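You operate a simulated robot arm through the tools that you are given. There is no shell and no other tool. Be economical: measure what you need, move in short steps, check, and stop when the job is done.

You are at the controls of a simulated two-armed robot. One attempt, no reset.

Task
Take the rag from the crate end of the blue bench and lay it out flat on the checking end of the blue bench.

It is judged by the outcome, as a careful person would: the job done as asked, and still so three seconds after it is handed in. It fails if anything else is knocked over, pushed out of place, dropped, spilled or broken.

Robot
Two 7-joint arms with two-finger parallel grippers on one trunk, on a base that drives. Base frame: it is fixed to the floor where the robot stands at the start and does not move with it; the origin is under the middle of the robot, x ahead of it, y to its left, z up. Readings come in mm, degrees, newtons and seconds.
The left shoulder is at the start at [70, 163, 1045], the right one opposite. With the tool pointing down near the work surface each hand reaches from about 400 to 880 mm from the robot's upright axis, wherever it stands, measured 20 degrees to its own side. Places, roughly: checking end of the blue bench [3200, 200, 800]. Payload 3.43 kg a hand.
Tool frame (each hand has its own): the origin (TCP) lies between the finger pads and is the grasp point; the fingertips stand 34 mm ahead of it; z points along the fingers, y is the line along which they close. The gripper opens to 128 mm. The fingers are 24 mm wide and 12 mm thick; the gripper's body (48 by 130 mm) begins 96 mm behind the TCP.
Orientation is that of the tool frame in the base frame, as [roll, pitch, yaw] about the fixed x, y, z axes, in that order (R = Rz(yaw) Ry(pitch) Rx(roll)). With the fingers straight down and closing along the base's y, the tool's x points along the base's -x, its y along +y and its z along -z.

Tools
- The arms move only by the tool drive_tool. It takes "left_plan", "right_plan" or both (then of equal length, played together; a hand with none holds still); each is a list of rows, each a list of 3 entries, a list of its own where there are three numbers: the finger opening in mm, from 0 to 128, then the shift along the base's x, y, z in mm, then the turn, a rotation vector about the base's x, y, z in degrees. In form: [[claw, [tx, ty, tz], [ax, ay, az]], ...]. A call has 1 to 10 rows; each row shifts and turns the commanded pose from where the row before left it. Each row takes 0.2 s and may step no farther than 50 mm and 8.6 degrees from the row before; otherwise, or with a gripper value out of range, the whole call is refused. A pose out of reach is approached as far as the arm can. The call stops where the force on the tool passes 40 N (or 10 N more than at its start, if that is more) or the arm is blocked; 0.2 s more then pass. The fingers move at their own pace (about 153 mm/s each) and stop on an object; they squeeze with about 42 N. The grip force told is the motor's: it shows also when the fingers shut on nothing. Time passes only in rows, and 0.2 s behind the last, so rows that do not move let the fingers close. The reply holds the time, the measured pose of the TCP, the force on the tool along the base axes, the opening and the grip force, in the units named above and with some noise.
- Cameras (640 x 400 px; columns grow to the right, rows downward): "scene" is now at [133.7, 7.6, 1261.4]; the picture's right is [0.08, -1.00, 0.00], its down [-0.69, -0.06, -0.72] and it looks along [0.72, 0.06, -0.69] (base axes); focal length 269 px, centre (320, 200). "left" rides on the left gripper at [76, 11, -160] in its tool frame; the picture's right is [-0.15, 0.99, 0.00], its down [-0.88, -0.13, -0.46] and it looks along [-0.45, -0.07, 0.89] (tool axes); focal length 234 px, centre (320, 200). "right" rides on the right gripper at [76, -11, -160] in its tool frame; the picture's right is [0.15, 0.99, 0.00], its down [-0.88, 0.13, -0.46] and it looks along [-0.45, 0.07, 0.89] (tool axes); focal length 234 px, centre (320, 200). There is no depth. A picture from a camera that has moved, and an enlarged one, comes with that camera's place and axes in the base frame and with its lens.
- capture(camera): a new picture of that camera. The clock stands still meanwhile.
- lift_body(by): slides the trunk up (or, below 0, down) by that many mm; the arms and the scene camera ride with it, the base frame stays. It gives what a move gives, with no picture.
- drive_base(legs): drives the robot by 1 to 6 legs, each [ahead, left, turn to the left] in mm, mm and degrees, along the robot's own axes; the way and the turn of a leg run together, so that a leg with both is an arc; at most 1500 mm and 180 degrees a leg. The arms and the cameras ride along, it lands a little off, and it stops where it bumps. It gives what a move gives.
- pan_tilt(pan, tilt): turns the head with the scene camera to pan (to the left, within 86 degrees either way) and tilt (down, from -29 to 69), counted from straight ahead of the robot. It gives what a move gives.
- zoom(camera, box): a new picture of the part [left, top, right, bottom] of that camera's present view, enlarged. The clock stands still meanwhile.
- finish_job(): hands the job in; it is judged then, once.

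Work in short steps. Places have to be worked out from the pictures, the camera data and where the tool is seen: move nearer, look again, correct. Check each grasp and each placing, and mend what went wrong. You have 120 turns and 88 pictures in all, those below and enlarged ones among them. Open the grippers and draw the arms clear of the work before you hand the job in, unless the task says otherwise; then end with one line.

The tools are called after "Emit:" by a JSON object that holds its "name" and its "arguments". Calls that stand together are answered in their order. drive_tool: Moves the arms, as the interface text tells. Its arguments: {"type":"object","properties":{"left_plan":{"type":"array"},"right_plan":{"type":"array"}},"required":[]} The other tools are called the same way: lift_body (by) slides the trunk up or down; drive_base (legs) drives the base; pan_tilt (pan, tilt) turns the head that bears the scene camera; capture (camera) takes a picture; zoom (camera, box) takes an enlarged picture of a part of a camera's view; finish_job () hands the job in.

At the start:

```text
t: 0.0
left_tcp_pos: [636.7, 342.3, 980.9]
left_tool_rot: [180.0, 0.0, -180.0]
left_force: [0.5, -0.3, -0.1]
left_grip_width: 128.2
left_grip_force: 0.1
right_tcp_pos: [580.1, -301.2, 995.5]
right_tool_rot: [179.9, 0.0, -179.9]
right_force: [0.1, 0.6, 0.7]
right_grip_width: 128.0
right_grip_force: 0.0
trunk travel left (down, up): [-525.0, 415.0]
robot x, y, heading: [-2.6, 1.4, -0.0]
head pan, tilt: [4.8, 43.6]
```

scene: 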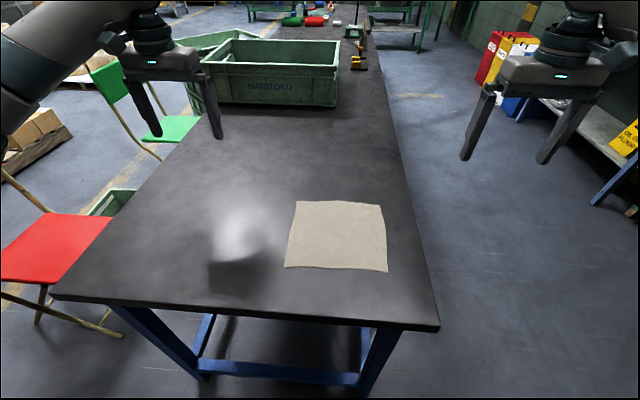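
right: 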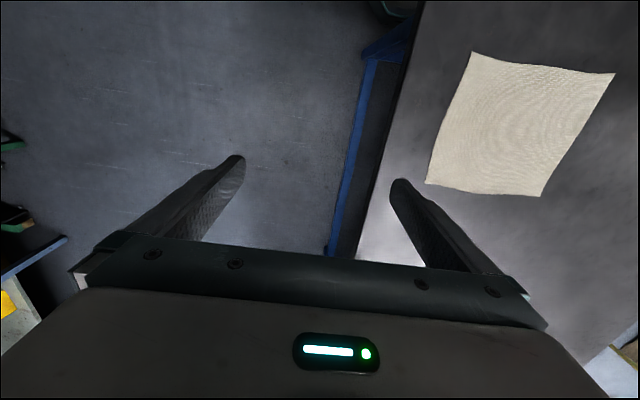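
left: 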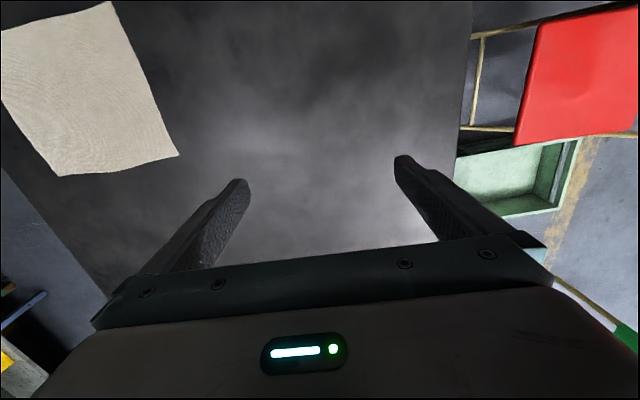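

I put the rag at about x 470–690, y ±120 on the bench. First I'll look at the far end of the bench and the aisle.

Emit:
{"name": "pan_tilt", "arguments": {"pan": -5, "tilt": 15}}

Emit:
{"name": "capture", "arguments": {"camera": "scene"}}

Emit:
{"name": "zoom", "arguments": {"camera": "scene", "box": [200, 100, 440, 250]}}

```text
t: 0.9
left_tcp_pos: [636.8, 341.3, 980.8]
left_tool_rot: [-179.9, 0.0, -179.9]
left_force: [-0.3, -0.8, -0.6]
left_grip_width: 128.1
left_grip_force: 0.1
right_tcp_pos: [581.1, -301.5, 994.8]
right_tool_rot: [180.0, 0.0, -179.9]
right_force: [-0.5, 0.4, -0.2]
right_grip_width: 127.9
right_grip_force: 0.1
trunk travel left (down, up): [-525.0, 415.0]
robot x, y, heading: [0.1, -2.3, -0.1]
head pan, tilt: [-5.0, 15.0]
```

```text
84 pictures are left
camera scene: at [144.6, -7.5, 1306.1], right [-0.09, -1.0, 0.0], down [-0.26, 0.02, -0.97], along [0.96, -0.08, -0.26], focal length 269 px, centre (320, 200)
```

scene: 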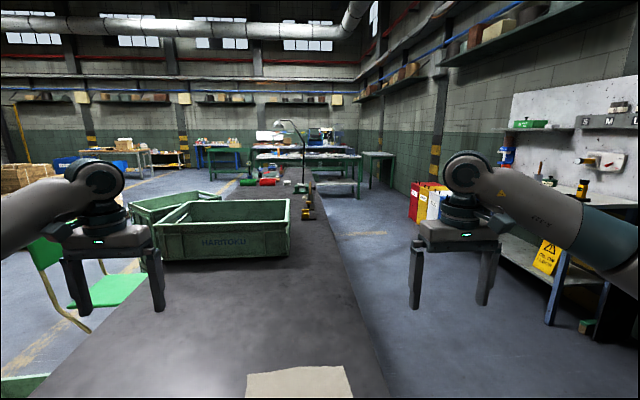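

```text
2.67 times, centred on (320, 175) of scene
camera zoom: at [144.6, -7.5, 1306.1], right [-0.09, -1.0, 0.0], down [-0.26, 0.02, -0.97], along [0.96, -0.08, -0.26], focal length 716 px, centre (320, 267)
```

zoom: 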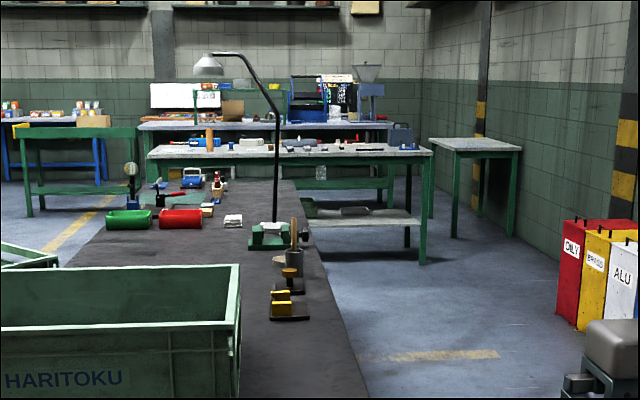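

The bench runs past x≈3.5 m, with items at the far end, and the right-hand aisle is clear. I'll bring both hands over the far corners of the rag, then check their alignment with the head tilted down.

Emit:
{"name": "drive_tool", "arguments": {"left_plan": [[60, [5, -36.5, -23], [0, 0, 0]], [60, [5, -36.5, -23], [0, 0, 0]], [60, [5, -36.5, -23], [0, 0, 0]], [60, [5, -36.5, -23], [0, 0, 0]], [60, [5, -36.5, -23], [0, 0, 0]], [60, [5, -36.5, -23], [0, 0, 0]], [60, [5, -36.5, -23], [0, 0, 0]]], "right_plan": [[60, [13, 31, -25], [0, 0, 0]], [60, [13, 31, -25], [0, 0, 0]], [60, [13, 31, -25], [0, 0, 0]], [60, [13, 31, -25], [0, 0, 0]], [60, [13, 31, -25], [0, 0, 0]], [60, [13, 31, -25], [0, 0, 0]], [60, [13, 31, -25], [0, 0, 0]]]}}

Emit:
{"name": "pan_tilt", "arguments": {"pan": 0, "tilt": 48}}

Emit:
{"name": "capture", "arguments": {"camera": "scene"}}

Emit:
{"name": "capture", "arguments": {"camera": "right"}}

Emit:
{"name": "capture", "arguments": {"camera": "left"}}

```text
t: 2.5
left_tcp_pos: [671.2, 85.6, 818.0]
left_tool_rot: [180.0, -0.1, -179.9]
left_force: [0.9, 0.5, 0.8]
left_grip_width: 59.7
left_grip_force: 0.0
right_tcp_pos: [672.0, -83.4, 818.5]
right_tool_rot: [179.9, -0.1, 179.9]
right_force: [0.1, 0.1, 0.3]
right_grip_width: 60.0
right_grip_force: 0.1
trunk travel left (down, up): [-525.0, 415.0]
robot x, y, heading: [-2.6, 1.9, 0.2]
head pan, tilt: [-5.0, 15.0]
```

```text
t: 3.5
left_tcp_pos: [670.7, 85.7, 820.1]
left_tool_rot: [179.9, 0.0, -179.9]
left_force: [0.4, 1.0, 0.4]
left_grip_width: 60.0
left_grip_force: 0.0
right_tcp_pos: [672.4, -83.3, 820.2]
right_tool_rot: [180.0, -0.1, -180.0]
right_force: [-0.3, 0.1, 0.0]
right_grip_width: 60.1
right_grip_force: 0.0
trunk travel left (down, up): [-525.0, 415.0]
robot x, y, heading: [0.2, 0.9, -0.0]
head pan, tilt: [0.0, 48.0]
```

```text
82 pictures are left
camera scene: at [130.4, 0.6, 1255.2], right [0.0, -1.0, 0.0], down [-0.74, 0.0, -0.67], along [0.67, 0.0, -0.74], focal length 269 px, centre (320, 200)
```

scene: 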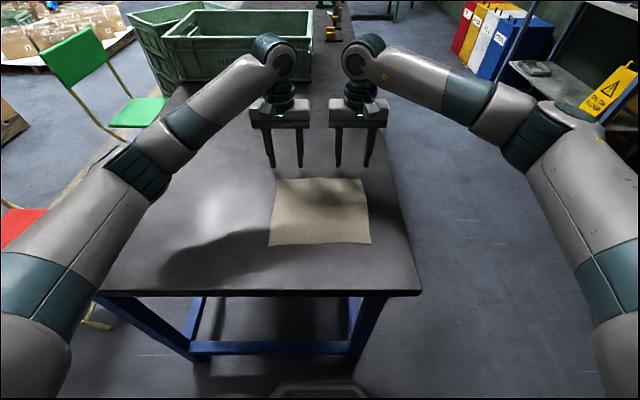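

```text
81 pictures are left
camera right: at [595.6, -94.5, 979.3], right [-0.15, 0.99, 0.0], down [0.88, 0.13, 0.46], along [0.45, 0.07, -0.89], focal length 234 px, centre (320, 200)
```

right: 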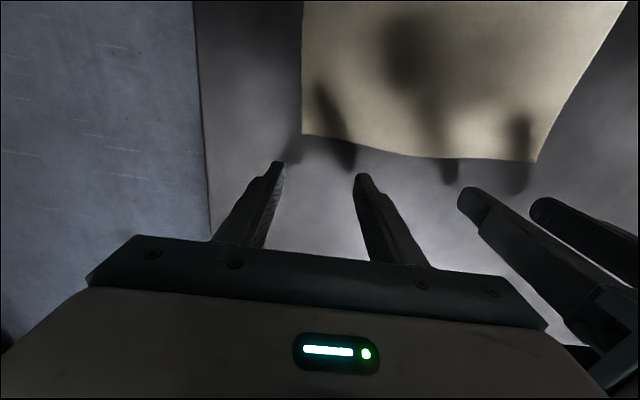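

```text
80 pictures are left
camera left: at [594.2, 97.0, 979.6], right [0.15, 0.99, 0.0], down [0.88, -0.13, 0.46], along [0.45, -0.07, -0.89], focal length 234 px, centre (320, 200)
```

left: 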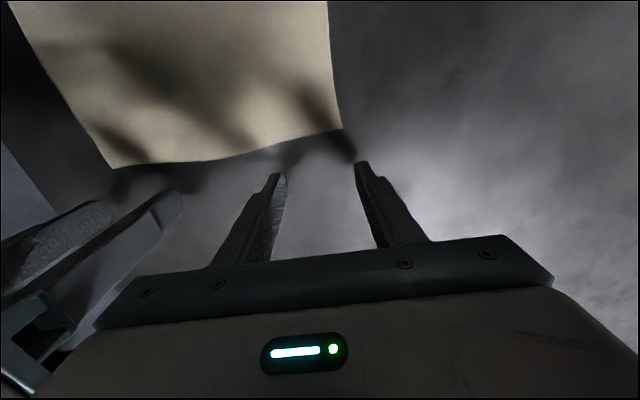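

Triangulating between the cameras puts the bench top at about z≈772, higher than stated. The rag's far edge is then x≈637, y −104…110. I'll shift the hands back over the corners, narrow the fingers, and look again.

Emit:
{"name": "drive_tool", "arguments": {"left_plan": [[30, [-25, 0, 0], [0, 0, 0]], [30, [-25, -2, 0], [0, 0, 0]]], "right_plan": [[30, [-25, 2, 0], [0, 0, 0]], [30, [-27, 2, 0], [0, 0, 0]]]}}

Emit:
{"name": "capture", "arguments": {"camera": "right"}}

Emit:
{"name": "capture", "arguments": {"camera": "left"}}

```text
t: 4.1
left_tcp_pos: [620.0, 84.6, 819.8]
left_tool_rot: [-179.9, 0.0, 180.0]
left_force: [0.5, -0.2, 1.1]
left_grip_width: 30.0
left_grip_force: 0.1
right_tcp_pos: [618.7, -80.4, 820.3]
right_tool_rot: [-180.0, 0.0, -180.0]
right_force: [0.4, 0.5, 0.2]
right_grip_width: 30.2
right_grip_force: 0.1
trunk travel left (down, up): [-525.0, 415.0]
robot x, y, heading: [2.7, -1.4, 0.1]
head pan, tilt: [0.0, 48.0]
```

```text
79 pictures are left
camera right: at [542.9, -91.3, 978.7], right [-0.15, 0.99, 0.0], down [0.88, 0.13, 0.46], along [0.45, 0.07, -0.89], focal length 234 px, centre (320, 200)
```

right: 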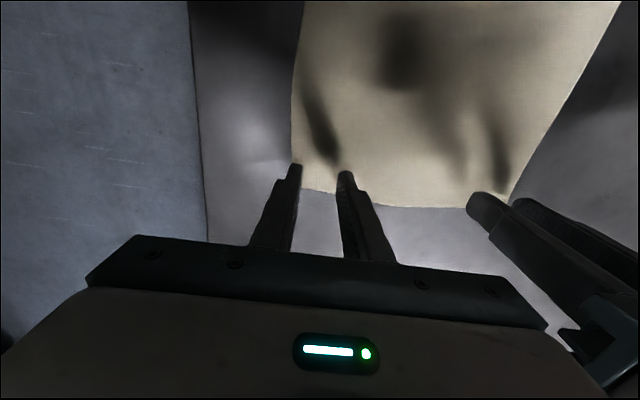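

```text
78 pictures are left
camera left: at [544.4, 94.3, 980.6], right [0.15, 0.99, 0.0], down [0.88, -0.13, 0.46], along [0.45, -0.07, -0.89], focal length 234 px, centre (320, 200)
```

left: 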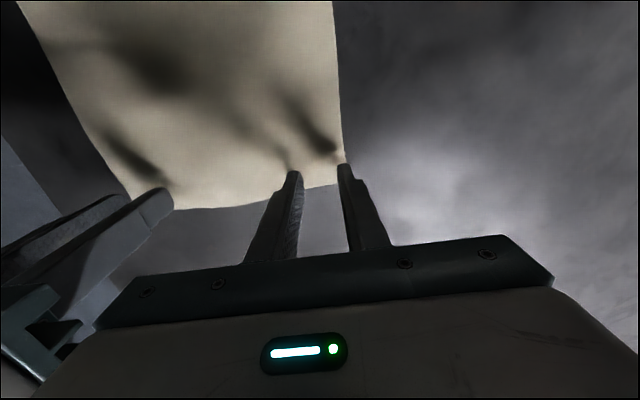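

The corners are at about [638,−94] and [634,99]. I'll shift both hands slightly inward and descend in small steps until I feel contact.

Emit:
{"name": "drive_tool", "arguments": {"left_plan": [[26, [-2, -6, 0], [0, 0, 0]], [26, [0, 0, -5], [0, 0, 0]], [26, [0, 0, -4], [0, 0, 0]], [26, [0, 0, -3], [0, 0, 0]], [26, [0, 0, -3], [0, 0, 0]], [26, [0, 0, -2], [0, 0, 0]]], "right_plan": [[26, [0, 6, 0], [0, 0, 0]], [26, [0, 0, -5], [0, 0, 0]], [26, [0, 0, -4], [0, 0, 0]], [26, [0, 0, -3], [0, 0, 0]], [26, [0, 0, -3], [0, 0, 0]], [26, [0, 0, -2], [0, 0, 0]]]}}

Emit:
{"name": "capture", "arguments": {"camera": "right"}}

```text
t: 5.5
left_tcp_pos: [617.3, 78.8, 805.2]
left_tool_rot: [-179.9, 0.0, -179.9]
left_force: [1.2, 0.1, 6.7]
left_grip_width: 26.0
left_grip_force: 0.0
right_tcp_pos: [618.9, -73.6, 804.8]
right_tool_rot: [179.9, 0.2, -180.0]
right_force: [1.7, -1.5, 14.5]
right_grip_width: 25.8
right_grip_force: 0.0
trunk travel left (down, up): [-525.0, 415.0]
robot x, y, heading: [1.0, 3.1, 0.1]
head pan, tilt: [0.0, 48.0]
```

```text
77 pictures are left
camera right: at [543.0, -84.7, 964.0], right [-0.15, 0.99, 0.0], down [0.88, 0.13, 0.46], along [0.45, 0.07, -0.89], focal length 234 px, centre (320, 200)
```

right: 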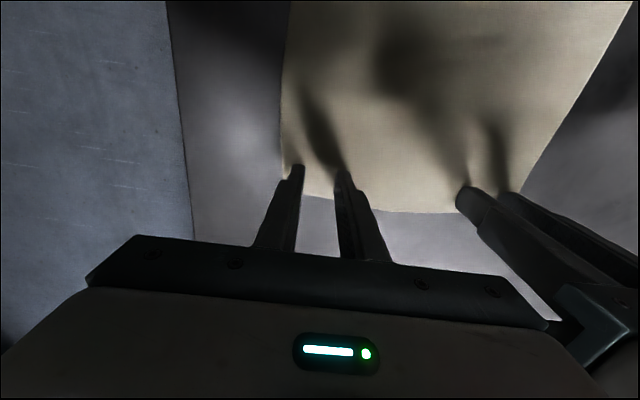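

Contact came at a fingertip height of about 771, as predicted, and both hands are pressing lightly. Now I'll close the fingers there and lift slightly.

Emit:
{"name": "drive_tool", "arguments": {"left_plan": [[14, [0, 0, -1], [0, 0, 0]], [0, [0, 0, 0], [0, 0, 0]], [0, [0, 0, 0], [0, 0, 0]], [0, [0, 0, 0], [0, 0, 0]], [0, [0, 0, 10], [0, 0, 0]], [0, [0, 0, 15], [0, 0, 0]]], "right_plan": [[14, [0, 0, 0], [0, 0, 0]], [0, [0, 0, 0], [0, 0, 0]], [0, [0, 0, 0], [0, 0, 0]], [0, [0, 0, 0], [0, 0, 0]], [0, [0, 0, 10], [0, 0, 0]], [0, [0, 0, 15], [0, 0, 0]]]}}

Emit:
{"name": "capture", "arguments": {"camera": "right"}}

Emit:
{"name": "capture", "arguments": {"camera": "left"}}

```text
t: 6.9
left_tcp_pos: [617.7, 77.5, 825.9]
left_tool_rot: [-180.0, -0.1, -179.9]
left_force: [-0.3, 0.1, -0.1]
left_grip_width: 0.1
left_grip_force: 33.1
right_tcp_pos: [618.9, -74.9, 827.9]
right_tool_rot: [-179.8, -0.1, 180.0]
right_force: [-0.2, 0.7, 0.1]
right_grip_width: 1.3
right_grip_force: 36.9
trunk travel left (down, up): [-525.0, 415.0]
robot x, y, heading: [3.0, 1.9, -0.0]
head pan, tilt: [0.0, 48.0]
```

```text
76 pictures are left
camera right: at [542.7, -84.7, 986.6], right [-0.15, 0.99, 0.0], down [0.88, 0.13, 0.45], along [0.45, 0.07, -0.89], focal length 234 px, centre (320, 200)
```

right: 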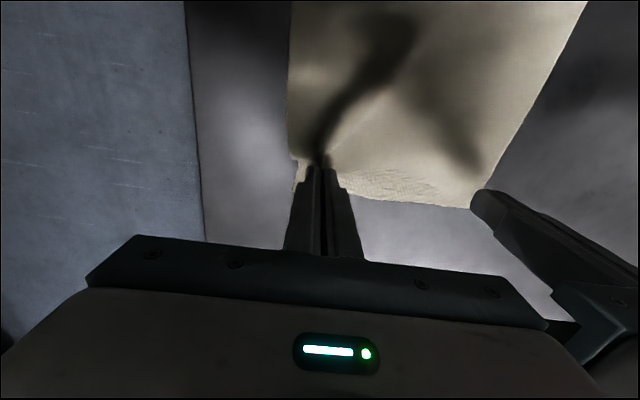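

```text
75 pictures are left
camera left: at [541.8, 88.4, 986.8], right [0.15, 0.99, 0.0], down [0.88, -0.13, 0.45], along [0.45, -0.07, -0.89], focal length 234 px, centre (320, 200)
```

left: 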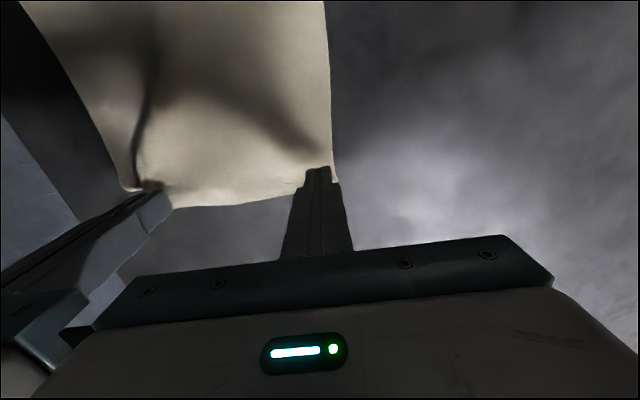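

The right hand has the cloth (1.3 mm gap, with a fold visible), but the left closed on nothing. I'll retry the left with firmer pressure.

Emit:
{"name": "drive_tool", "arguments": {"left_plan": [[30, [-3, -1, 0], [0, 0, 0]], [30, [0, 0, -15], [0, 0, 0]], [30, [0, 0, -6], [0, 0, 0]], [30, [0, 0, -2], [0, 0, 0]], [30, [0, 0, -2], [0, 0, 0]], [30, [0, 0, -1], [0, 0, 0]]]}}

```text
t: 8.3
left_tcp_pos: [615.9, 77.6, 804.4]
left_tool_rot: [-180.0, 0.3, -179.8]
left_force: [2.1, 3.0, 24.6]
left_grip_width: 30.0
left_grip_force: 0.0
right_tcp_pos: [618.5, -73.4, 829.3]
right_tool_rot: [180.0, 0.1, -180.0]
right_force: [-0.6, -0.6, 0.4]
right_grip_width: 1.8
right_grip_force: 35.9
trunk travel left (down, up): [-525.0, 415.0]
robot x, y, heading: [3.7, -1.3, 0.1]
head pan, tilt: [0.0, 48.0]
```

The left is now pressing with about 25 N, so I'll close it and lift.

Emit:
{"name": "drive_tool", "arguments": {"left_plan": [[15, [0, 0, 0], [0, 0, 0]], [0, [0, 0, 0], [0, 0, 0]], [0, [0, 0, 0], [0, 0, 0]], [0, [0, 0, 0], [0, 0, 0]], [0, [0, 0, 10], [0, 0, 0]], [0, [0, 0, 15], [0, 0, 0]]]}}

Emit:
{"name": "capture", "arguments": {"camera": "left"}}

```text
t: 9.7
left_tcp_pos: [614.9, 75.8, 824.3]
left_tool_rot: [-180.0, -0.2, -179.9]
left_force: [-0.6, -10.7, 0.0]
left_grip_width: 1.6
left_grip_force: 36.7
right_tcp_pos: [618.6, -74.0, 828.9]
right_tool_rot: [-180.0, 0.0, 180.0]
right_force: [-0.4, 10.2, -0.2]
right_grip_width: 1.5
right_grip_force: 36.3
trunk travel left (down, up): [-525.0, 415.0]
robot x, y, heading: [-0.9, -0.1, -0.0]
head pan, tilt: [0.0, 48.0]
```

```text
74 pictures are left
camera left: at [539.1, 87.0, 985.7], right [0.14, 0.99, 0.0], down [0.88, -0.13, 0.45], along [0.45, -0.06, -0.89], focal length 234 px, centre (320, 200)
```

left: 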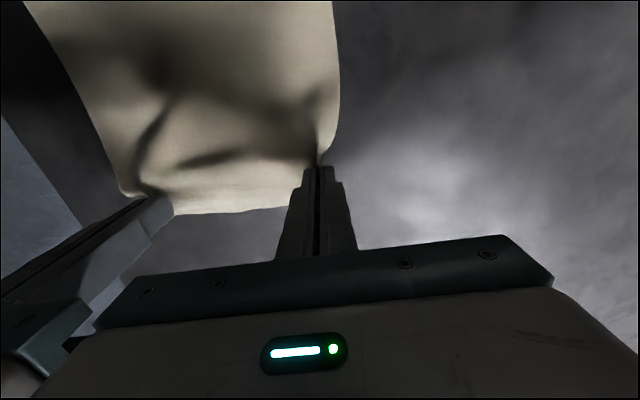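

Both hands hold the cloth, which is taut at 10 N. I'll bring them 4 mm closer and lift them together.

Emit:
{"name": "drive_tool", "arguments": {"left_plan": [[0, [0, -3, 15], [0, 0, 0]], [0, [0, 0, 40], [0, 0, 0]], [0, [0, 0, 40], [0, 0, 0]], [0, [0, 0, 40], [0, 0, 0]], [0, [0, 0, 40], [0, 0, 0]], [0, [0, 0, 40], [0, 0, 0]], [0, [0, 0, 35], [0, 0, 0]]], "right_plan": [[0, [0, 1, 15], [0, 0, 0]], [0, [0, 0, 40], [0, 0, 0]], [0, [0, 0, 40], [0, 0, 0]], [0, [0, 0, 40], [0, 0, 0]], [0, [0, 0, 40], [0, 0, 0]], [0, [0, 0, 40], [0, 0, 0]], [0, [0, 0, 35], [0, 0, 0]]]}}

Emit:
{"name": "capture", "arguments": {"camera": "scene"}}

```text
t: 11.3
left_tcp_pos: [612.8, 72.8, 1078.2]
left_tool_rot: [180.0, 0.0, 179.9]
left_force: [0.8, -1.7, -0.6]
left_grip_width: 1.3
left_grip_force: 36.2
right_tcp_pos: [618.7, -73.6, 1078.4]
right_tool_rot: [180.0, 0.1, 179.9]
right_force: [0.0, 2.6, 0.3]
right_grip_width: 1.7
right_grip_force: 36.4
trunk travel left (down, up): [-525.0, 415.0]
robot x, y, heading: [-2.5, 2.1, 0.0]
head pan, tilt: [0.0, 48.0]
```

```text
73 pictures are left
camera scene: at [128.4, 0.5, 1255.3], right [0.0, -1.0, 0.0], down [-0.74, 0.0, -0.67], along [0.67, 0.0, -0.74], focal length 269 px, centre (320, 200)
```

scene: 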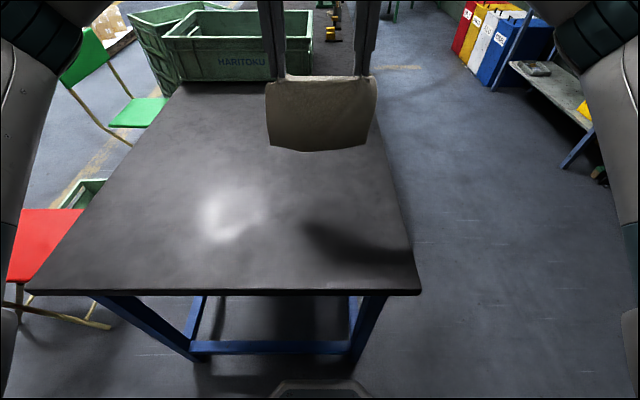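

The rag hangs cleanly between both hands. Before I strafe right into the aisle, I'll check what is on the robot's right.

Emit:
{"name": "pan_tilt", "arguments": {"pan": -75, "tilt": 30}}

Emit:
{"name": "capture", "arguments": {"camera": "scene"}}

```text
t: 12.8
left_tcp_pos: [613.6, 74.0, 1077.5]
left_tool_rot: [-179.9, 0.0, -179.9]
left_force: [0.1, -3.0, 0.3]
left_grip_width: 1.5
left_grip_force: 36.6
right_tcp_pos: [620.9, -73.6, 1077.8]
right_tool_rot: [-179.9, 0.1, 179.9]
right_force: [-0.7, 2.0, -0.3]
right_grip_width: 1.6
right_grip_force: 36.2
trunk travel left (down, up): [-525.0, 415.0]
robot x, y, heading: [-2.0, -2.1, -0.1]
head pan, tilt: [-75.0, 30.0]
```

```text
72 pictures are left
camera scene: at [75.0, -86.7, 1282.0], right [-0.97, -0.26, 0.0], down [-0.13, 0.48, -0.87], along [0.22, -0.84, -0.5], focal length 269 px, centre (320, 200)
```

scene: 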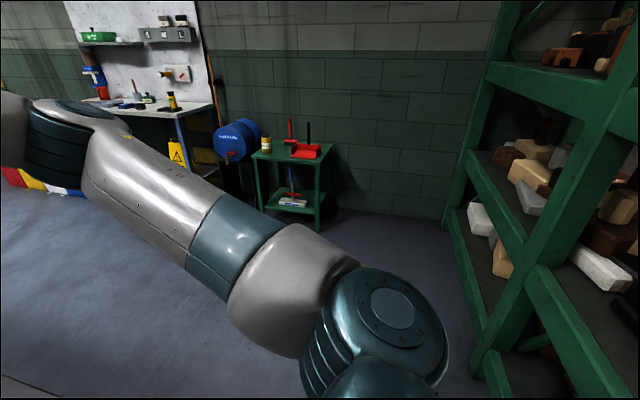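

There is a shelf at about x<−450, y<−900, and otherwise the aisle is clear. I'll strafe right 600, go diagonally into the middle of the aisle, and move up to x≈1800.

Emit:
{"name": "drive_base", "arguments": {"legs": [[0, -600, 0], [600, -300, 0], [1200, 0, 0]]}}

Emit:
{"name": "pan_tilt", "arguments": {"pan": 25, "tilt": 25}}

Emit:
{"name": "capture", "arguments": {"camera": "scene"}}

```text
t: 25.2
left_tcp_pos: [2414.9, -830.3, 1076.7]
left_tool_rot: [-179.9, 0.0, -179.8]
left_force: [0.5, -1.9, 0.6]
left_grip_width: 1.5
left_grip_force: 36.6
right_tcp_pos: [2420.2, -978.2, 1077.4]
right_tool_rot: [-180.0, 0.0, -179.9]
right_force: [0.1, 1.7, -0.5]
right_grip_width: 1.4
right_grip_force: 35.8
trunk travel left (down, up): [-525.0, 415.0]
robot x, y, heading: [1801.8, -905.8, 0.2]
head pan, tilt: [-75.0, 30.0]
```

```text
t: 26.9
left_tcp_pos: [2414.3, -831.2, 1077.0]
left_tool_rot: [180.0, -0.1, -179.8]
left_force: [0.6, -2.4, 1.1]
left_grip_width: 1.7
left_grip_force: 36.8
right_tcp_pos: [2420.3, -977.6, 1077.7]
right_tool_rot: [179.9, 0.0, -179.9]
right_force: [-0.3, 2.1, -0.3]
right_grip_width: 1.8
right_grip_force: 35.9
trunk travel left (down, up): [-525.0, 415.0]
robot x, y, heading: [1799.2, -903.7, 0.3]
head pan, tilt: [25.0, 25.0]
```

```text
71 pictures are left
camera scene: at [1935.6, -866.8, 1289.9], right [0.42, -0.91, 0.0], down [-0.38, -0.18, -0.91], along [0.82, 0.38, -0.42], focal length 269 px, centre (320, 200)
```

scene: 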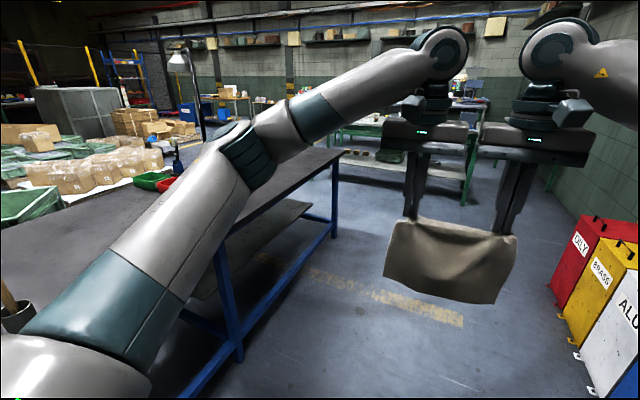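

The bench's far corner is near [3750,−185]. I'll look left at the bench top in this region.

Emit:
{"name": "pan_tilt", "arguments": {"pan": 68, "tilt": 20}}

Emit:
{"name": "capture", "arguments": {"camera": "scene"}}

```text
t: 28.1
left_tcp_pos: [2415.1, -831.2, 1077.4]
left_tool_rot: [180.0, 0.0, -179.9]
left_force: [-0.4, -2.0, 0.8]
left_grip_width: 1.6
left_grip_force: 36.6
right_tcp_pos: [2420.6, -978.4, 1076.3]
right_tool_rot: [179.9, 0.0, -179.9]
right_force: [0.4, 2.7, 0.1]
right_grip_width: 1.9
right_grip_force: 36.2
trunk travel left (down, up): [-525.0, 415.0]
robot x, y, heading: [1802.1, -908.6, -0.1]
head pan, tilt: [68.0, 20.0]
```

```text
70 pictures are left
camera scene: at [1886.9, -819.5, 1298.0], right [0.93, -0.37, 0.0], down [-0.13, -0.32, -0.94], along [0.35, 0.87, -0.34], focal length 269 px, centre (320, 200)
```

scene: 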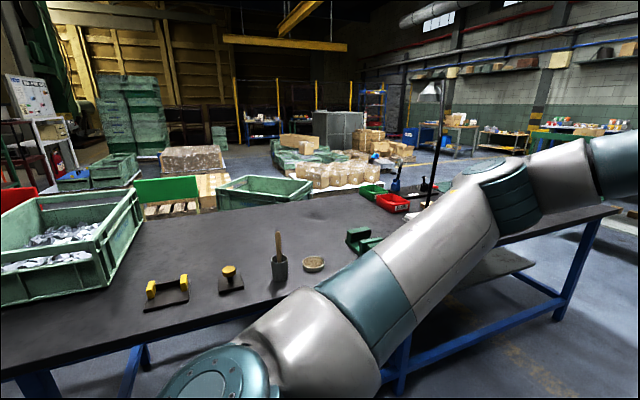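

The green clamp, cup and other items sit at x<2500, the red bin is near [2745,280], and the lamp is beyond that. I'll go ahead to x≈3050 and look left again from there.

Emit:
{"name": "drive_base", "arguments": {"legs": [[1250, -30, 0]]}}

Emit:
{"name": "pan_tilt", "arguments": {"pan": 80, "tilt": 30}}

Emit:
{"name": "capture", "arguments": {"camera": "scene"}}

```text
t: 34.4
left_tcp_pos: [3663.7, -860.6, 1077.5]
left_tool_rot: [179.9, 0.0, -179.9]
left_force: [-0.5, -1.6, -0.4]
left_grip_width: 1.8
left_grip_force: 36.6
right_tcp_pos: [3670.3, -1008.0, 1077.6]
right_tool_rot: [179.9, 0.0, -179.9]
right_force: [0.4, 1.5, -0.3]
right_grip_width: 1.4
right_grip_force: 36.5
trunk travel left (down, up): [-525.0, 415.0]
robot x, y, heading: [3048.8, -932.8, -0.3]
head pan, tilt: [68.0, 20.0]
```

```text
t: 35.1
left_tcp_pos: [3664.4, -860.5, 1077.4]
left_tool_rot: [-180.0, -0.1, -179.8]
left_force: [0.9, -1.4, 0.1]
left_grip_width: 1.7
left_grip_force: 36.4
right_tcp_pos: [3669.6, -1006.6, 1077.8]
right_tool_rot: [180.0, 0.0, -179.9]
right_force: [-0.1, 1.6, -0.1]
right_grip_width: 1.5
right_grip_force: 36.6
trunk travel left (down, up): [-525.0, 415.0]
robot x, y, heading: [3050.2, -932.7, 0.1]
head pan, tilt: [80.0, 30.0]
```

```text
69 pictures are left
camera scene: at [3116.6, -845.2, 1282.0], right [0.98, -0.17, 0.0], down [-0.09, -0.49, -0.87], along [0.15, 0.85, -0.5], focal length 269 px, centre (320, 200)
```

scene: 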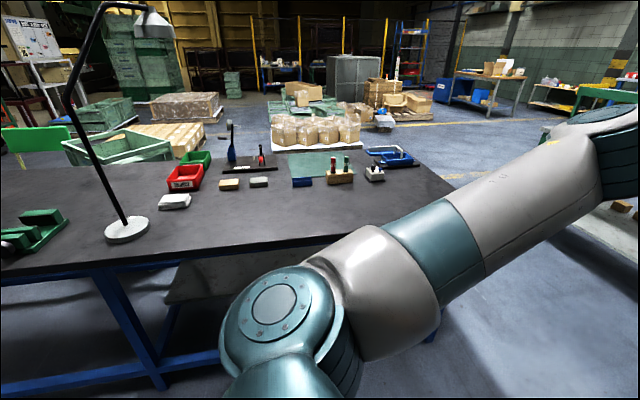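

The front strip of the checking end, x≈2850–3700 and y≈−190…130, is clear. I'll line up at x≈3250 and turn to face the bench from the aisle.

Emit:
{"name": "drive_base", "arguments": {"legs": [[200, 0, 0], [0, 0, 90]]}}

Emit:
{"name": "pan_tilt", "arguments": {"pan": 0, "tilt": 35}}

Emit:
{"name": "capture", "arguments": {"camera": "scene"}}

```text
t: 40.5
left_tcp_pos: [3181.1, -319.3, 1076.9]
left_tool_rot: [-180.0, 0.1, -90.5]
left_force: [1.8, -0.6, 0.2]
left_grip_width: 1.7
left_grip_force: 36.6
right_tcp_pos: [3327.9, -315.9, 1078.0]
right_tool_rot: [-180.0, -0.1, -90.6]
right_force: [-2.8, 0.4, -0.2]
right_grip_width: 1.2
right_grip_force: 36.2
trunk travel left (down, up): [-525.0, 415.0]
robot x, y, heading: [3250.9, -937.9, 89.3]
head pan, tilt: [80.0, 30.0]
```

```text
t: 42.0
left_tcp_pos: [3181.0, -320.0, 1076.6]
left_tool_rot: [180.0, 0.0, -90.6]
left_force: [2.2, -0.8, 0.5]
left_grip_width: 1.7
left_grip_force: 36.0
right_tcp_pos: [3328.0, -314.4, 1076.8]
right_tool_rot: [180.0, -0.1, -90.6]
right_force: [-1.9, -0.3, 0.1]
right_grip_width: 1.8
right_grip_force: 36.3
trunk travel left (down, up): [-525.0, 415.0]
robot x, y, heading: [3243.9, -936.5, 89.3]
head pan, tilt: [0.0, 35.0]
```

```text
68 pictures are left
camera scene: at [3251.5, -795.8, 1274.2], right [1.0, -0.01, 0.0], down [-0.01, -0.57, -0.82], along [0.01, 0.82, -0.57], focal length 269 px, centre (320, 200)
```

scene: 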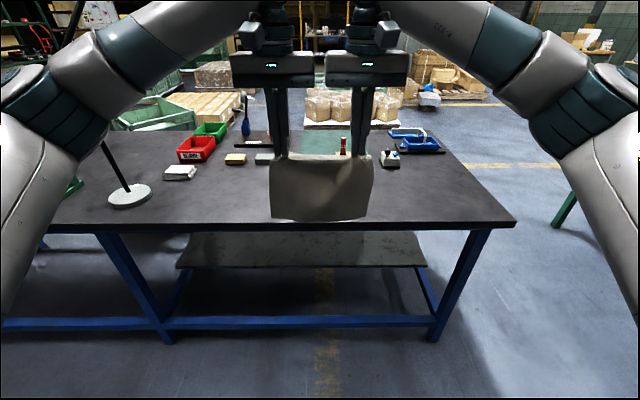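

Objects on the bench stand at y≥140 and the lamp base is at [2616,−37]. I plan to lay the rag at x≈3300, y≈−120…75, so I'll advance about 315 and shift right 60.

Emit:
{"name": "drive_base", "arguments": {"legs": [[0, -60, 0.7], [315, 0, 0]]}}

Emit:
{"name": "pan_tilt", "arguments": {"pan": 0, "tilt": 48}}

Emit:
{"name": "capture", "arguments": {"camera": "scene"}}

Emit:
{"name": "capture", "arguments": {"camera": "left"}}

```text
t: 44.7
left_tcp_pos: [3232.8, -5.8, 1076.6]
left_tool_rot: [-180.0, 0.0, -90.0]
left_force: [2.0, 1.1, 0.3]
left_grip_width: 1.7
left_grip_force: 36.0
right_tcp_pos: [3379.6, 0.3, 1077.8]
right_tool_rot: [179.9, 0.0, -90.0]
right_force: [-1.8, -0.1, -0.1]
right_grip_width: 1.5
right_grip_force: 36.4
trunk travel left (down, up): [-525.0, 415.0]
robot x, y, heading: [3309.0, -618.4, 90.0]
head pan, tilt: [0.0, 35.0]
```

```text
t: 45.5
left_tcp_pos: [3233.9, -5.3, 1076.9]
left_tool_rot: [180.0, 0.0, -89.9]
left_force: [1.9, -0.7, -0.6]
left_grip_width: 1.8
left_grip_force: 36.4
right_tcp_pos: [3380.5, 1.5, 1077.8]
right_tool_rot: [180.0, 0.0, -89.9]
right_force: [-1.9, 0.5, -0.4]
right_grip_width: 1.7
right_grip_force: 36.6
trunk travel left (down, up): [-525.0, 415.0]
robot x, y, heading: [3307.4, -622.0, 89.9]
head pan, tilt: [0.0, 48.0]
```

```text
67 pictures are left
camera scene: at [3309.5, -490.5, 1255.2], right [1.0, 0.0, 0.0], down [0.0, -0.74, -0.67], along [0.0, 0.67, -0.74], focal length 269 px, centre (320, 200)
```

scene: 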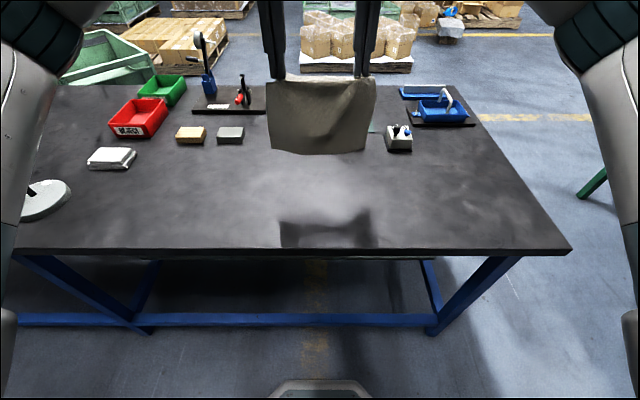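

```text
66 pictures are left
camera left: at [3222.3, -82.4, 1237.1], right [-0.99, 0.14, 0.0], down [0.13, 0.88, 0.46], along [0.07, 0.45, -0.89], focal length 234 px, centre (320, 200)
```

left: 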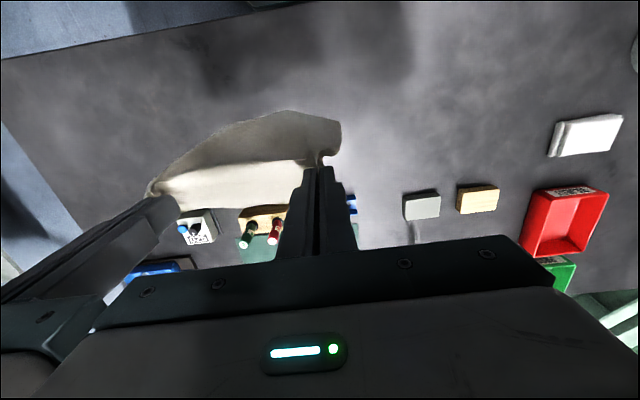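

The cloth's lower edge is at z≈880, about 198 below the TCPs. I'll move the hands forward about 70 and down 100 so the free edge nearly touches at y≈70.

Emit:
{"name": "drive_tool", "arguments": {"left_plan": [[0, [0, 26, -25], [0, 0, 0]], [0, [0, 26, -25], [0, 0, 0]], [0, [0, 24, -25], [0, 0, 0]], [0, [0, 0, -20], [0, 0, 0]]], "right_plan": [[0, [0, 24, -25], [0, 0, 0]], [0, [0, 24, -25], [0, 0, 0]], [0, [0, 22, -25], [0, 0, 0]], [0, [0, 0, -20], [0, 0, 0]]]}}

Emit:
{"name": "capture", "arguments": {"camera": "scene"}}

Emit:
{"name": "capture", "arguments": {"camera": "right"}}

```text
t: 46.5
left_tcp_pos: [3234.2, 70.0, 981.2]
left_tool_rot: [-179.9, 0.0, -89.8]
left_force: [0.5, -0.1, -0.8]
left_grip_width: 1.6
left_grip_force: 36.6
right_tcp_pos: [3379.8, 70.3, 982.6]
right_tool_rot: [-180.0, 0.0, -89.9]
right_force: [-1.1, -1.0, 0.4]
right_grip_width: 1.6
right_grip_force: 36.2
trunk travel left (down, up): [-525.0, 415.0]
robot x, y, heading: [3308.4, -616.2, 89.9]
head pan, tilt: [0.0, 48.0]
```

```text
65 pictures are left
camera scene: at [3309.5, -490.1, 1255.2], right [1.0, 0.0, 0.0], down [0.0, -0.74, -0.67], along [0.0, 0.67, -0.74], focal length 269 px, centre (320, 200)
```

scene: 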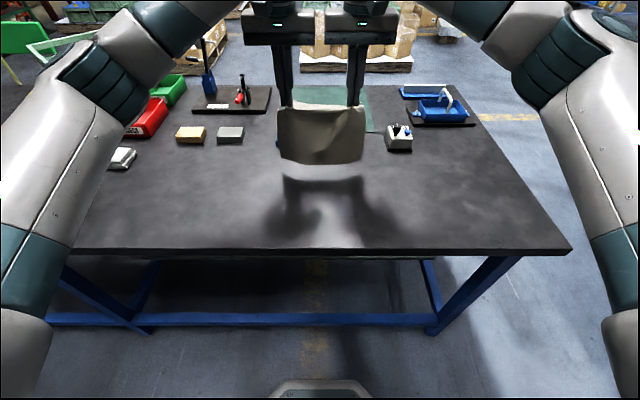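

```text
64 pictures are left
camera right: at [3390.7, -4.9, 1141.9], right [-0.99, -0.15, 0.0], down [-0.13, 0.88, 0.46], along [-0.07, 0.45, -0.89], focal length 234 px, centre (320, 200)
```

right: 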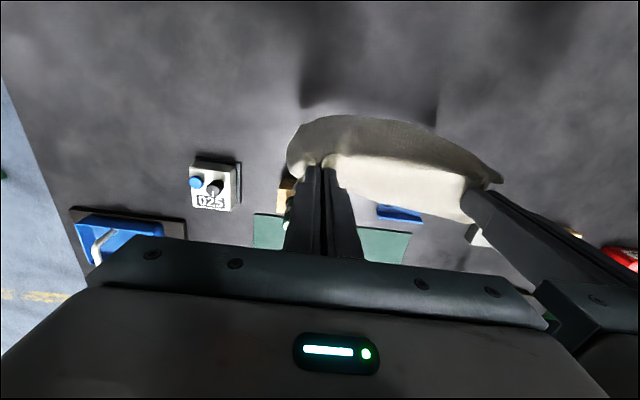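

The free edge hangs just above the bench, bulging slightly toward the robot. I'll lower it to touch, then come back and down at about 45° so it unrolls away from me, checking halfway.

Emit:
{"name": "drive_tool", "arguments": {"left_plan": [[0, [-2, 0, -10], [0, 0, 0]], [0, [0, -6, -8], [0, 0, 0]], [0, [0, -14, -10], [0, 0, 0]], [0, [0, -16, -11], [0, 0, 0]], [0, [0, -16, -12], [0, 0, 0]], [0, [0, -14, -12], [0, 0, 0]]], "right_plan": [[0, [2, 0, -11], [0, 0, 0]], [0, [0, -6, -8], [0, 0, 0]], [0, [0, -14, -10], [0, 0, 0]], [0, [0, -16, -11], [0, 0, 0]], [0, [0, -16, -12], [0, 0, 0]], [0, [0, -14, -12], [0, 0, 0]]]}}

Emit:
{"name": "capture", "arguments": {"camera": "scene"}}

Emit:
{"name": "capture", "arguments": {"camera": "right"}}

```text
t: 47.9
left_tcp_pos: [3231.3, 4.6, 918.6]
left_tool_rot: [180.0, 0.1, -89.7]
left_force: [8.4, -0.8, 0.7]
left_grip_width: 1.5
left_grip_force: 36.5
right_tcp_pos: [3381.9, 4.4, 919.7]
right_tool_rot: [179.9, 0.0, -89.9]
right_force: [-8.0, -0.1, 0.6]
right_grip_width: 1.4
right_grip_force: 36.7
trunk travel left (down, up): [-525.0, 415.0]
robot x, y, heading: [3308.9, -619.4, 90.2]
head pan, tilt: [0.0, 48.0]
```

```text
63 pictures are left
camera scene: at [3309.5, -490.3, 1255.2], right [1.0, 0.0, 0.0], down [0.0, -0.74, -0.67], along [0.0, 0.67, -0.74], focal length 269 px, centre (320, 200)
```

scene: 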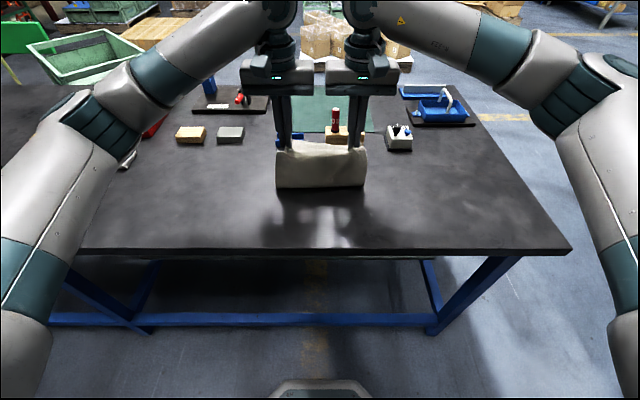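

```text
62 pictures are left
camera right: at [3393.0, -71.8, 1078.4], right [-0.99, -0.15, 0.0], down [-0.13, 0.88, 0.46], along [-0.07, 0.45, -0.89], focal length 234 px, centre (320, 200)
```

right: 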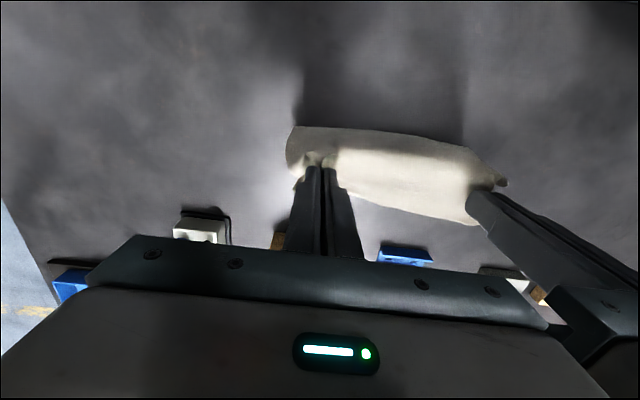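

The cloth is bending away from me, with nothing lying in front of the fold. I'll continue down and back to near the bench surface.

Emit:
{"name": "drive_tool", "arguments": {"left_plan": [[0, [0, -14, -13], [0, 0, 0]], [0, [0, -14, -13], [0, 0, 0]], [0, [0, -14, -13], [0, 0, 0]], [0, [0, -14, -13], [0, 0, 0]], [0, [0, -14, -13], [0, 0, 0]], [0, [0, -15, -13], [0, 0, 0]]], "right_plan": [[0, [0, -14, -13], [0, 0, 0]], [0, [0, -14, -13], [0, 0, 0]], [0, [0, -14, -13], [0, 0, 0]], [0, [0, -14, -13], [0, 0, 0]], [0, [0, -14, -13], [0, 0, 0]], [0, [0, -15, -14], [0, 0, 0]]]}}

Emit:
{"name": "capture", "arguments": {"camera": "scene"}}

Emit:
{"name": "capture", "arguments": {"camera": "right"}}

```text
t: 49.2
left_tcp_pos: [3232.5, -81.0, 841.8]
left_tool_rot: [-180.0, 0.0, -89.9]
left_force: [9.2, -0.5, -0.6]
left_grip_width: 1.9
left_grip_force: 36.7
right_tcp_pos: [3381.9, -79.9, 840.2]
right_tool_rot: [-180.0, 0.0, -89.9]
right_force: [-9.4, 1.0, 0.6]
right_grip_width: 1.9
right_grip_force: 36.7
trunk travel left (down, up): [-525.0, 415.0]
robot x, y, heading: [3308.9, -614.1, 89.9]
head pan, tilt: [0.0, 48.0]
```

```text
61 pictures are left
camera scene: at [3309.5, -490.5, 1255.2], right [1.0, 0.0, 0.0], down [0.0, -0.74, -0.67], along [0.0, 0.67, -0.74], focal length 269 px, centre (320, 200)
```

scene: 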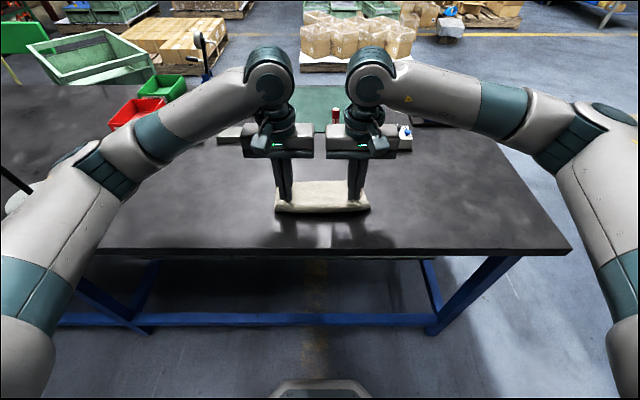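

```text
60 pictures are left
camera right: at [3393.5, -156.3, 998.7], right [-0.99, -0.15, 0.0], down [-0.13, 0.88, 0.46], along [-0.07, 0.45, -0.89], focal length 234 px, centre (320, 200)
```

right: 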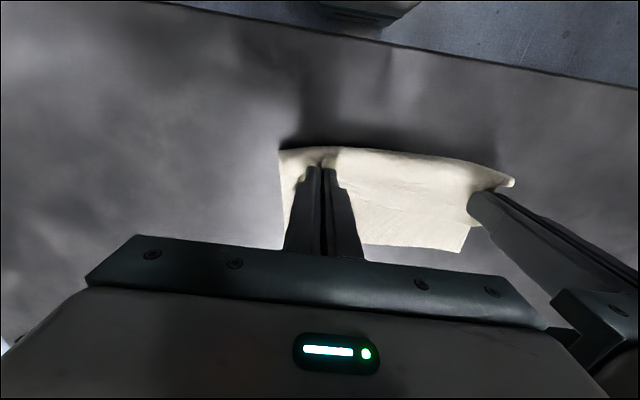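

The far edge lies at about y≈10, with some slack left. I'll lower further while drawing back about 40 and look again.

Emit:
{"name": "drive_tool", "arguments": {"left_plan": [[0, [0, -11, -8], [0, 0, 0]], [0, [0, -11, -8], [0, 0, 0]], [0, [0, -10, -7], [0, 0, 0]], [0, [0, -8, -6], [0, 0, 0]]], "right_plan": [[0, [0, -11, -8], [0, 0, 0]], [0, [0, -11, -8], [0, 0, 0]], [0, [0, -10, -7], [0, 0, 0]], [0, [0, -8, -5], [0, 0, 0]]]}}

Emit:
{"name": "capture", "arguments": {"camera": "right"}}

Emit:
{"name": "capture", "arguments": {"camera": "left"}}

Emit:
{"name": "zoom", "arguments": {"camera": "scene", "box": [220, 130, 420, 260]}}

```text
t: 50.2
left_tcp_pos: [3231.1, -120.9, 812.3]
left_tool_rot: [-179.9, 0.0, -89.8]
left_force: [10.4, -1.1, 0.2]
left_grip_width: 1.8
left_grip_force: 36.7
right_tcp_pos: [3381.8, -120.5, 810.7]
right_tool_rot: [-180.0, 0.0, -89.8]
right_force: [-10.8, 0.4, 0.2]
right_grip_width: 1.8
right_grip_force: 36.5
trunk travel left (down, up): [-525.0, 415.0]
robot x, y, heading: [3307.5, -621.8, 90.3]
head pan, tilt: [0.0, 48.0]
```

```text
59 pictures are left
camera right: at [3393.4, -196.1, 970.0], right [-0.99, -0.15, 0.0], down [-0.13, 0.88, 0.46], along [-0.07, 0.45, -0.89], focal length 234 px, centre (320, 200)
```

right: 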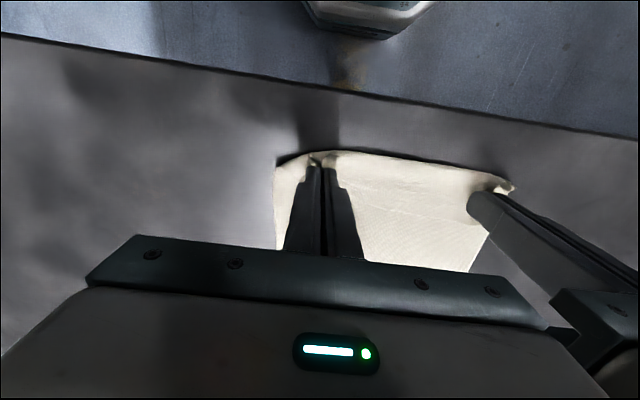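

```text
58 pictures are left
camera left: at [3220.4, -196.9, 972.1], right [-0.99, 0.14, 0.0], down [0.13, 0.88, 0.46], along [0.07, 0.45, -0.89], focal length 234 px, centre (320, 200)
```

left: 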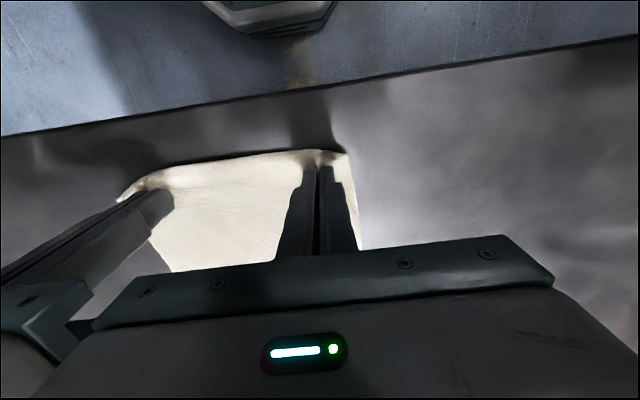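

```text
3.08 times, centred on (320, 195) of scene
camera zoom: at [3309.4, -490.5, 1255.2], right [1.0, 0.0, 0.0], down [0.0, -0.74, -0.67], along [0.0, 0.67, -0.74], focal length 826 px, centre (320, 215)
```

zoom: 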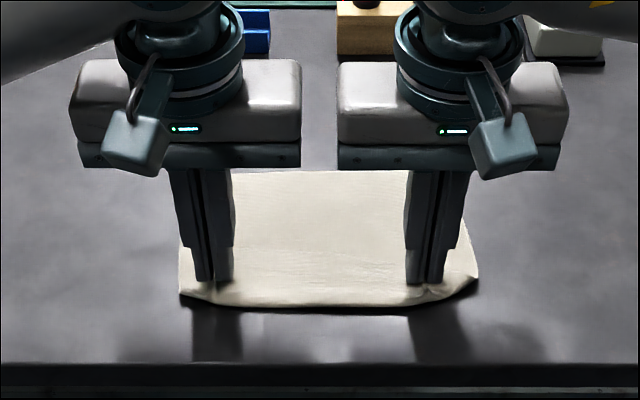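

The visible cloth is only about 138 long against an actual 195, so the free end probably tucked under toward me. The cloth naturally bulges toward the robot, so I'll lift it straight up and lay it the other way, near edge first and then moving away.

Emit:
{"name": "drive_tool", "arguments": {"left_plan": [[0, [0, 0, 25], [0, 0, 0]], [0, [0, 0, 35], [0, 0, 0]], [0, [0, 0, 35], [0, 0, 0]], [0, [0, 0, 35], [0, 0, 0]], [0, [0, 0, 35], [0, 0, 0]], [0, [0, 0, 30], [0, 0, 0]], [0, [0, 0, 0], [0, 0, 0]], [0, [0, 0, 0], [0, 0, 0]]], "right_plan": [[0, [0, 0, 25], [0, 0, 0]], [0, [0, 0, 35], [0, 0, 0]], [0, [0, 0, 35], [0, 0, 0]], [0, [0, 0, 35], [0, 0, 0]], [0, [0, 0, 35], [0, 0, 0]], [0, [0, 0, 30], [0, 0, 0]], [0, [0, 0, 0], [0, 0, 0]], [0, [0, 0, 0], [0, 0, 0]]]}}

Emit:
{"name": "capture", "arguments": {"camera": "scene"}}

Emit:
{"name": "capture", "arguments": {"camera": "left"}}

```text
t: 52.0
left_tcp_pos: [3232.4, -120.3, 1006.7]
left_tool_rot: [180.0, 0.1, -89.9]
left_force: [11.1, -1.0, -0.1]
left_grip_width: 1.9
left_grip_force: 36.0
right_tcp_pos: [3382.9, -120.8, 1007.5]
right_tool_rot: [180.0, -0.1, -89.9]
right_force: [-10.8, 0.5, 1.3]
right_grip_width: 1.5
right_grip_force: 36.6
trunk travel left (down, up): [-525.0, 415.0]
robot x, y, heading: [3306.7, -625.4, 90.1]
head pan, tilt: [0.0, 48.0]
```

```text
56 pictures are left
camera scene: at [3309.5, -490.8, 1255.2], right [1.0, 0.0, 0.0], down [0.0, -0.74, -0.67], along [0.0, 0.67, -0.74], focal length 269 px, centre (320, 200)
```

scene: 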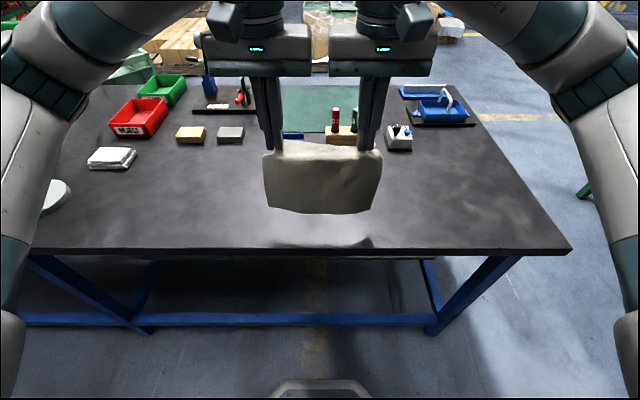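

```text
55 pictures are left
camera left: at [3220.6, -197.1, 1167.1], right [-0.99, 0.14, 0.0], down [0.13, 0.88, 0.46], along [0.07, 0.45, -0.89], focal length 234 px, centre (320, 200)
```

left: 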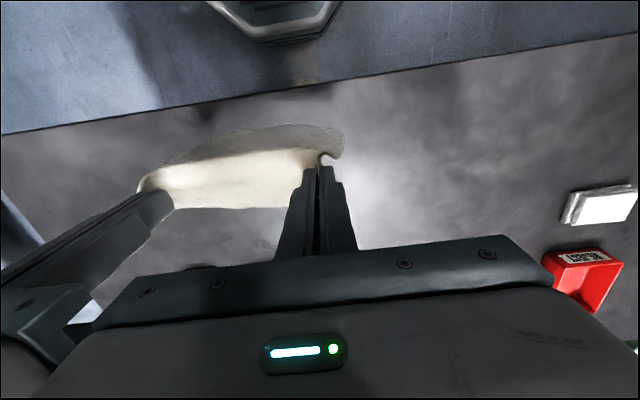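

The rag hangs with its free edge toward me. I'll lower it and lay it moving away at about 45°.

Emit:
{"name": "drive_tool", "arguments": {"left_plan": [[0, [0, 0, -18], [0, 0, 0]], [0, [0, 6, -10], [0, 0, 0]], [0, [0, 10, -10], [0, 0, 0]], [0, [0, 14, -10], [0, 0, 0]], [0, [0, 14, -11], [0, 0, 0]], [0, [0, 14, -12], [0, 0, 0]], [0, [0, 14, -12], [0, 0, 0]], [0, [0, 14, -12], [0, 0, 0]]], "right_plan": [[0, [0, 0, -18], [0, 0, 0]], [0, [0, 6, -10], [0, 0, 0]], [0, [0, 10, -10], [0, 0, 0]], [0, [0, 14, -10], [0, 0, 0]], [0, [0, 14, -11], [0, 0, 0]], [0, [0, 14, -12], [0, 0, 0]], [0, [0, 14, -12], [0, 0, 0]], [0, [0, 14, -12], [0, 0, 0]]]}}

Emit:
{"name": "capture", "arguments": {"camera": "scene"}}

Emit:
{"name": "capture", "arguments": {"camera": "left"}}

```text
t: 53.9
left_tcp_pos: [3231.3, -34.8, 911.6]
left_tool_rot: [-179.9, -0.1, -89.9]
left_force: [10.6, -0.5, -0.2]
left_grip_width: 1.8
left_grip_force: 36.8
right_tcp_pos: [3382.0, -33.7, 911.1]
right_tool_rot: [180.0, -0.1, -89.9]
right_force: [-10.3, 0.3, -1.0]
right_grip_width: 1.6
right_grip_force: 36.4
trunk travel left (down, up): [-525.0, 415.0]
robot x, y, heading: [3304.6, -620.2, 90.0]
head pan, tilt: [0.0, 48.0]
```

```text
54 pictures are left
camera scene: at [3309.4, -489.4, 1255.1], right [1.0, 0.0, 0.0], down [0.0, -0.74, -0.67], along [0.0, 0.67, -0.74], focal length 269 px, centre (320, 200)
```

scene: 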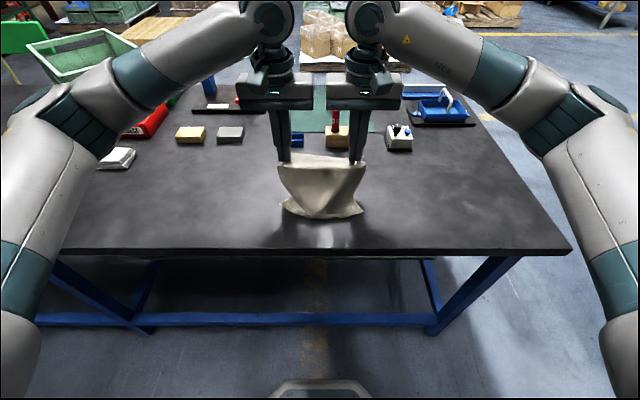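

```text
53 pictures are left
camera left: at [3219.9, -110.1, 1071.0], right [-0.99, 0.14, 0.0], down [0.13, 0.88, 0.45], along [0.07, 0.45, -0.89], focal length 234 px, centre (320, 200)
```

left: 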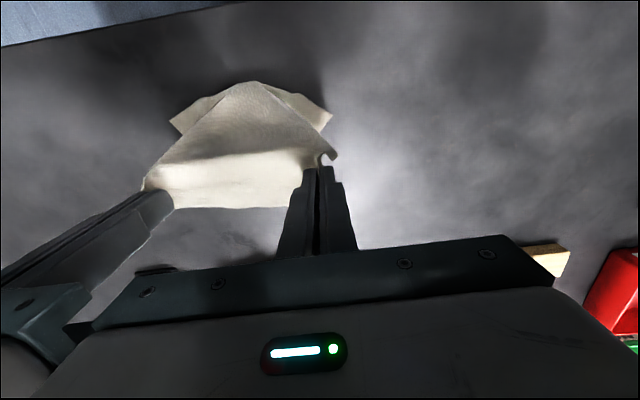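

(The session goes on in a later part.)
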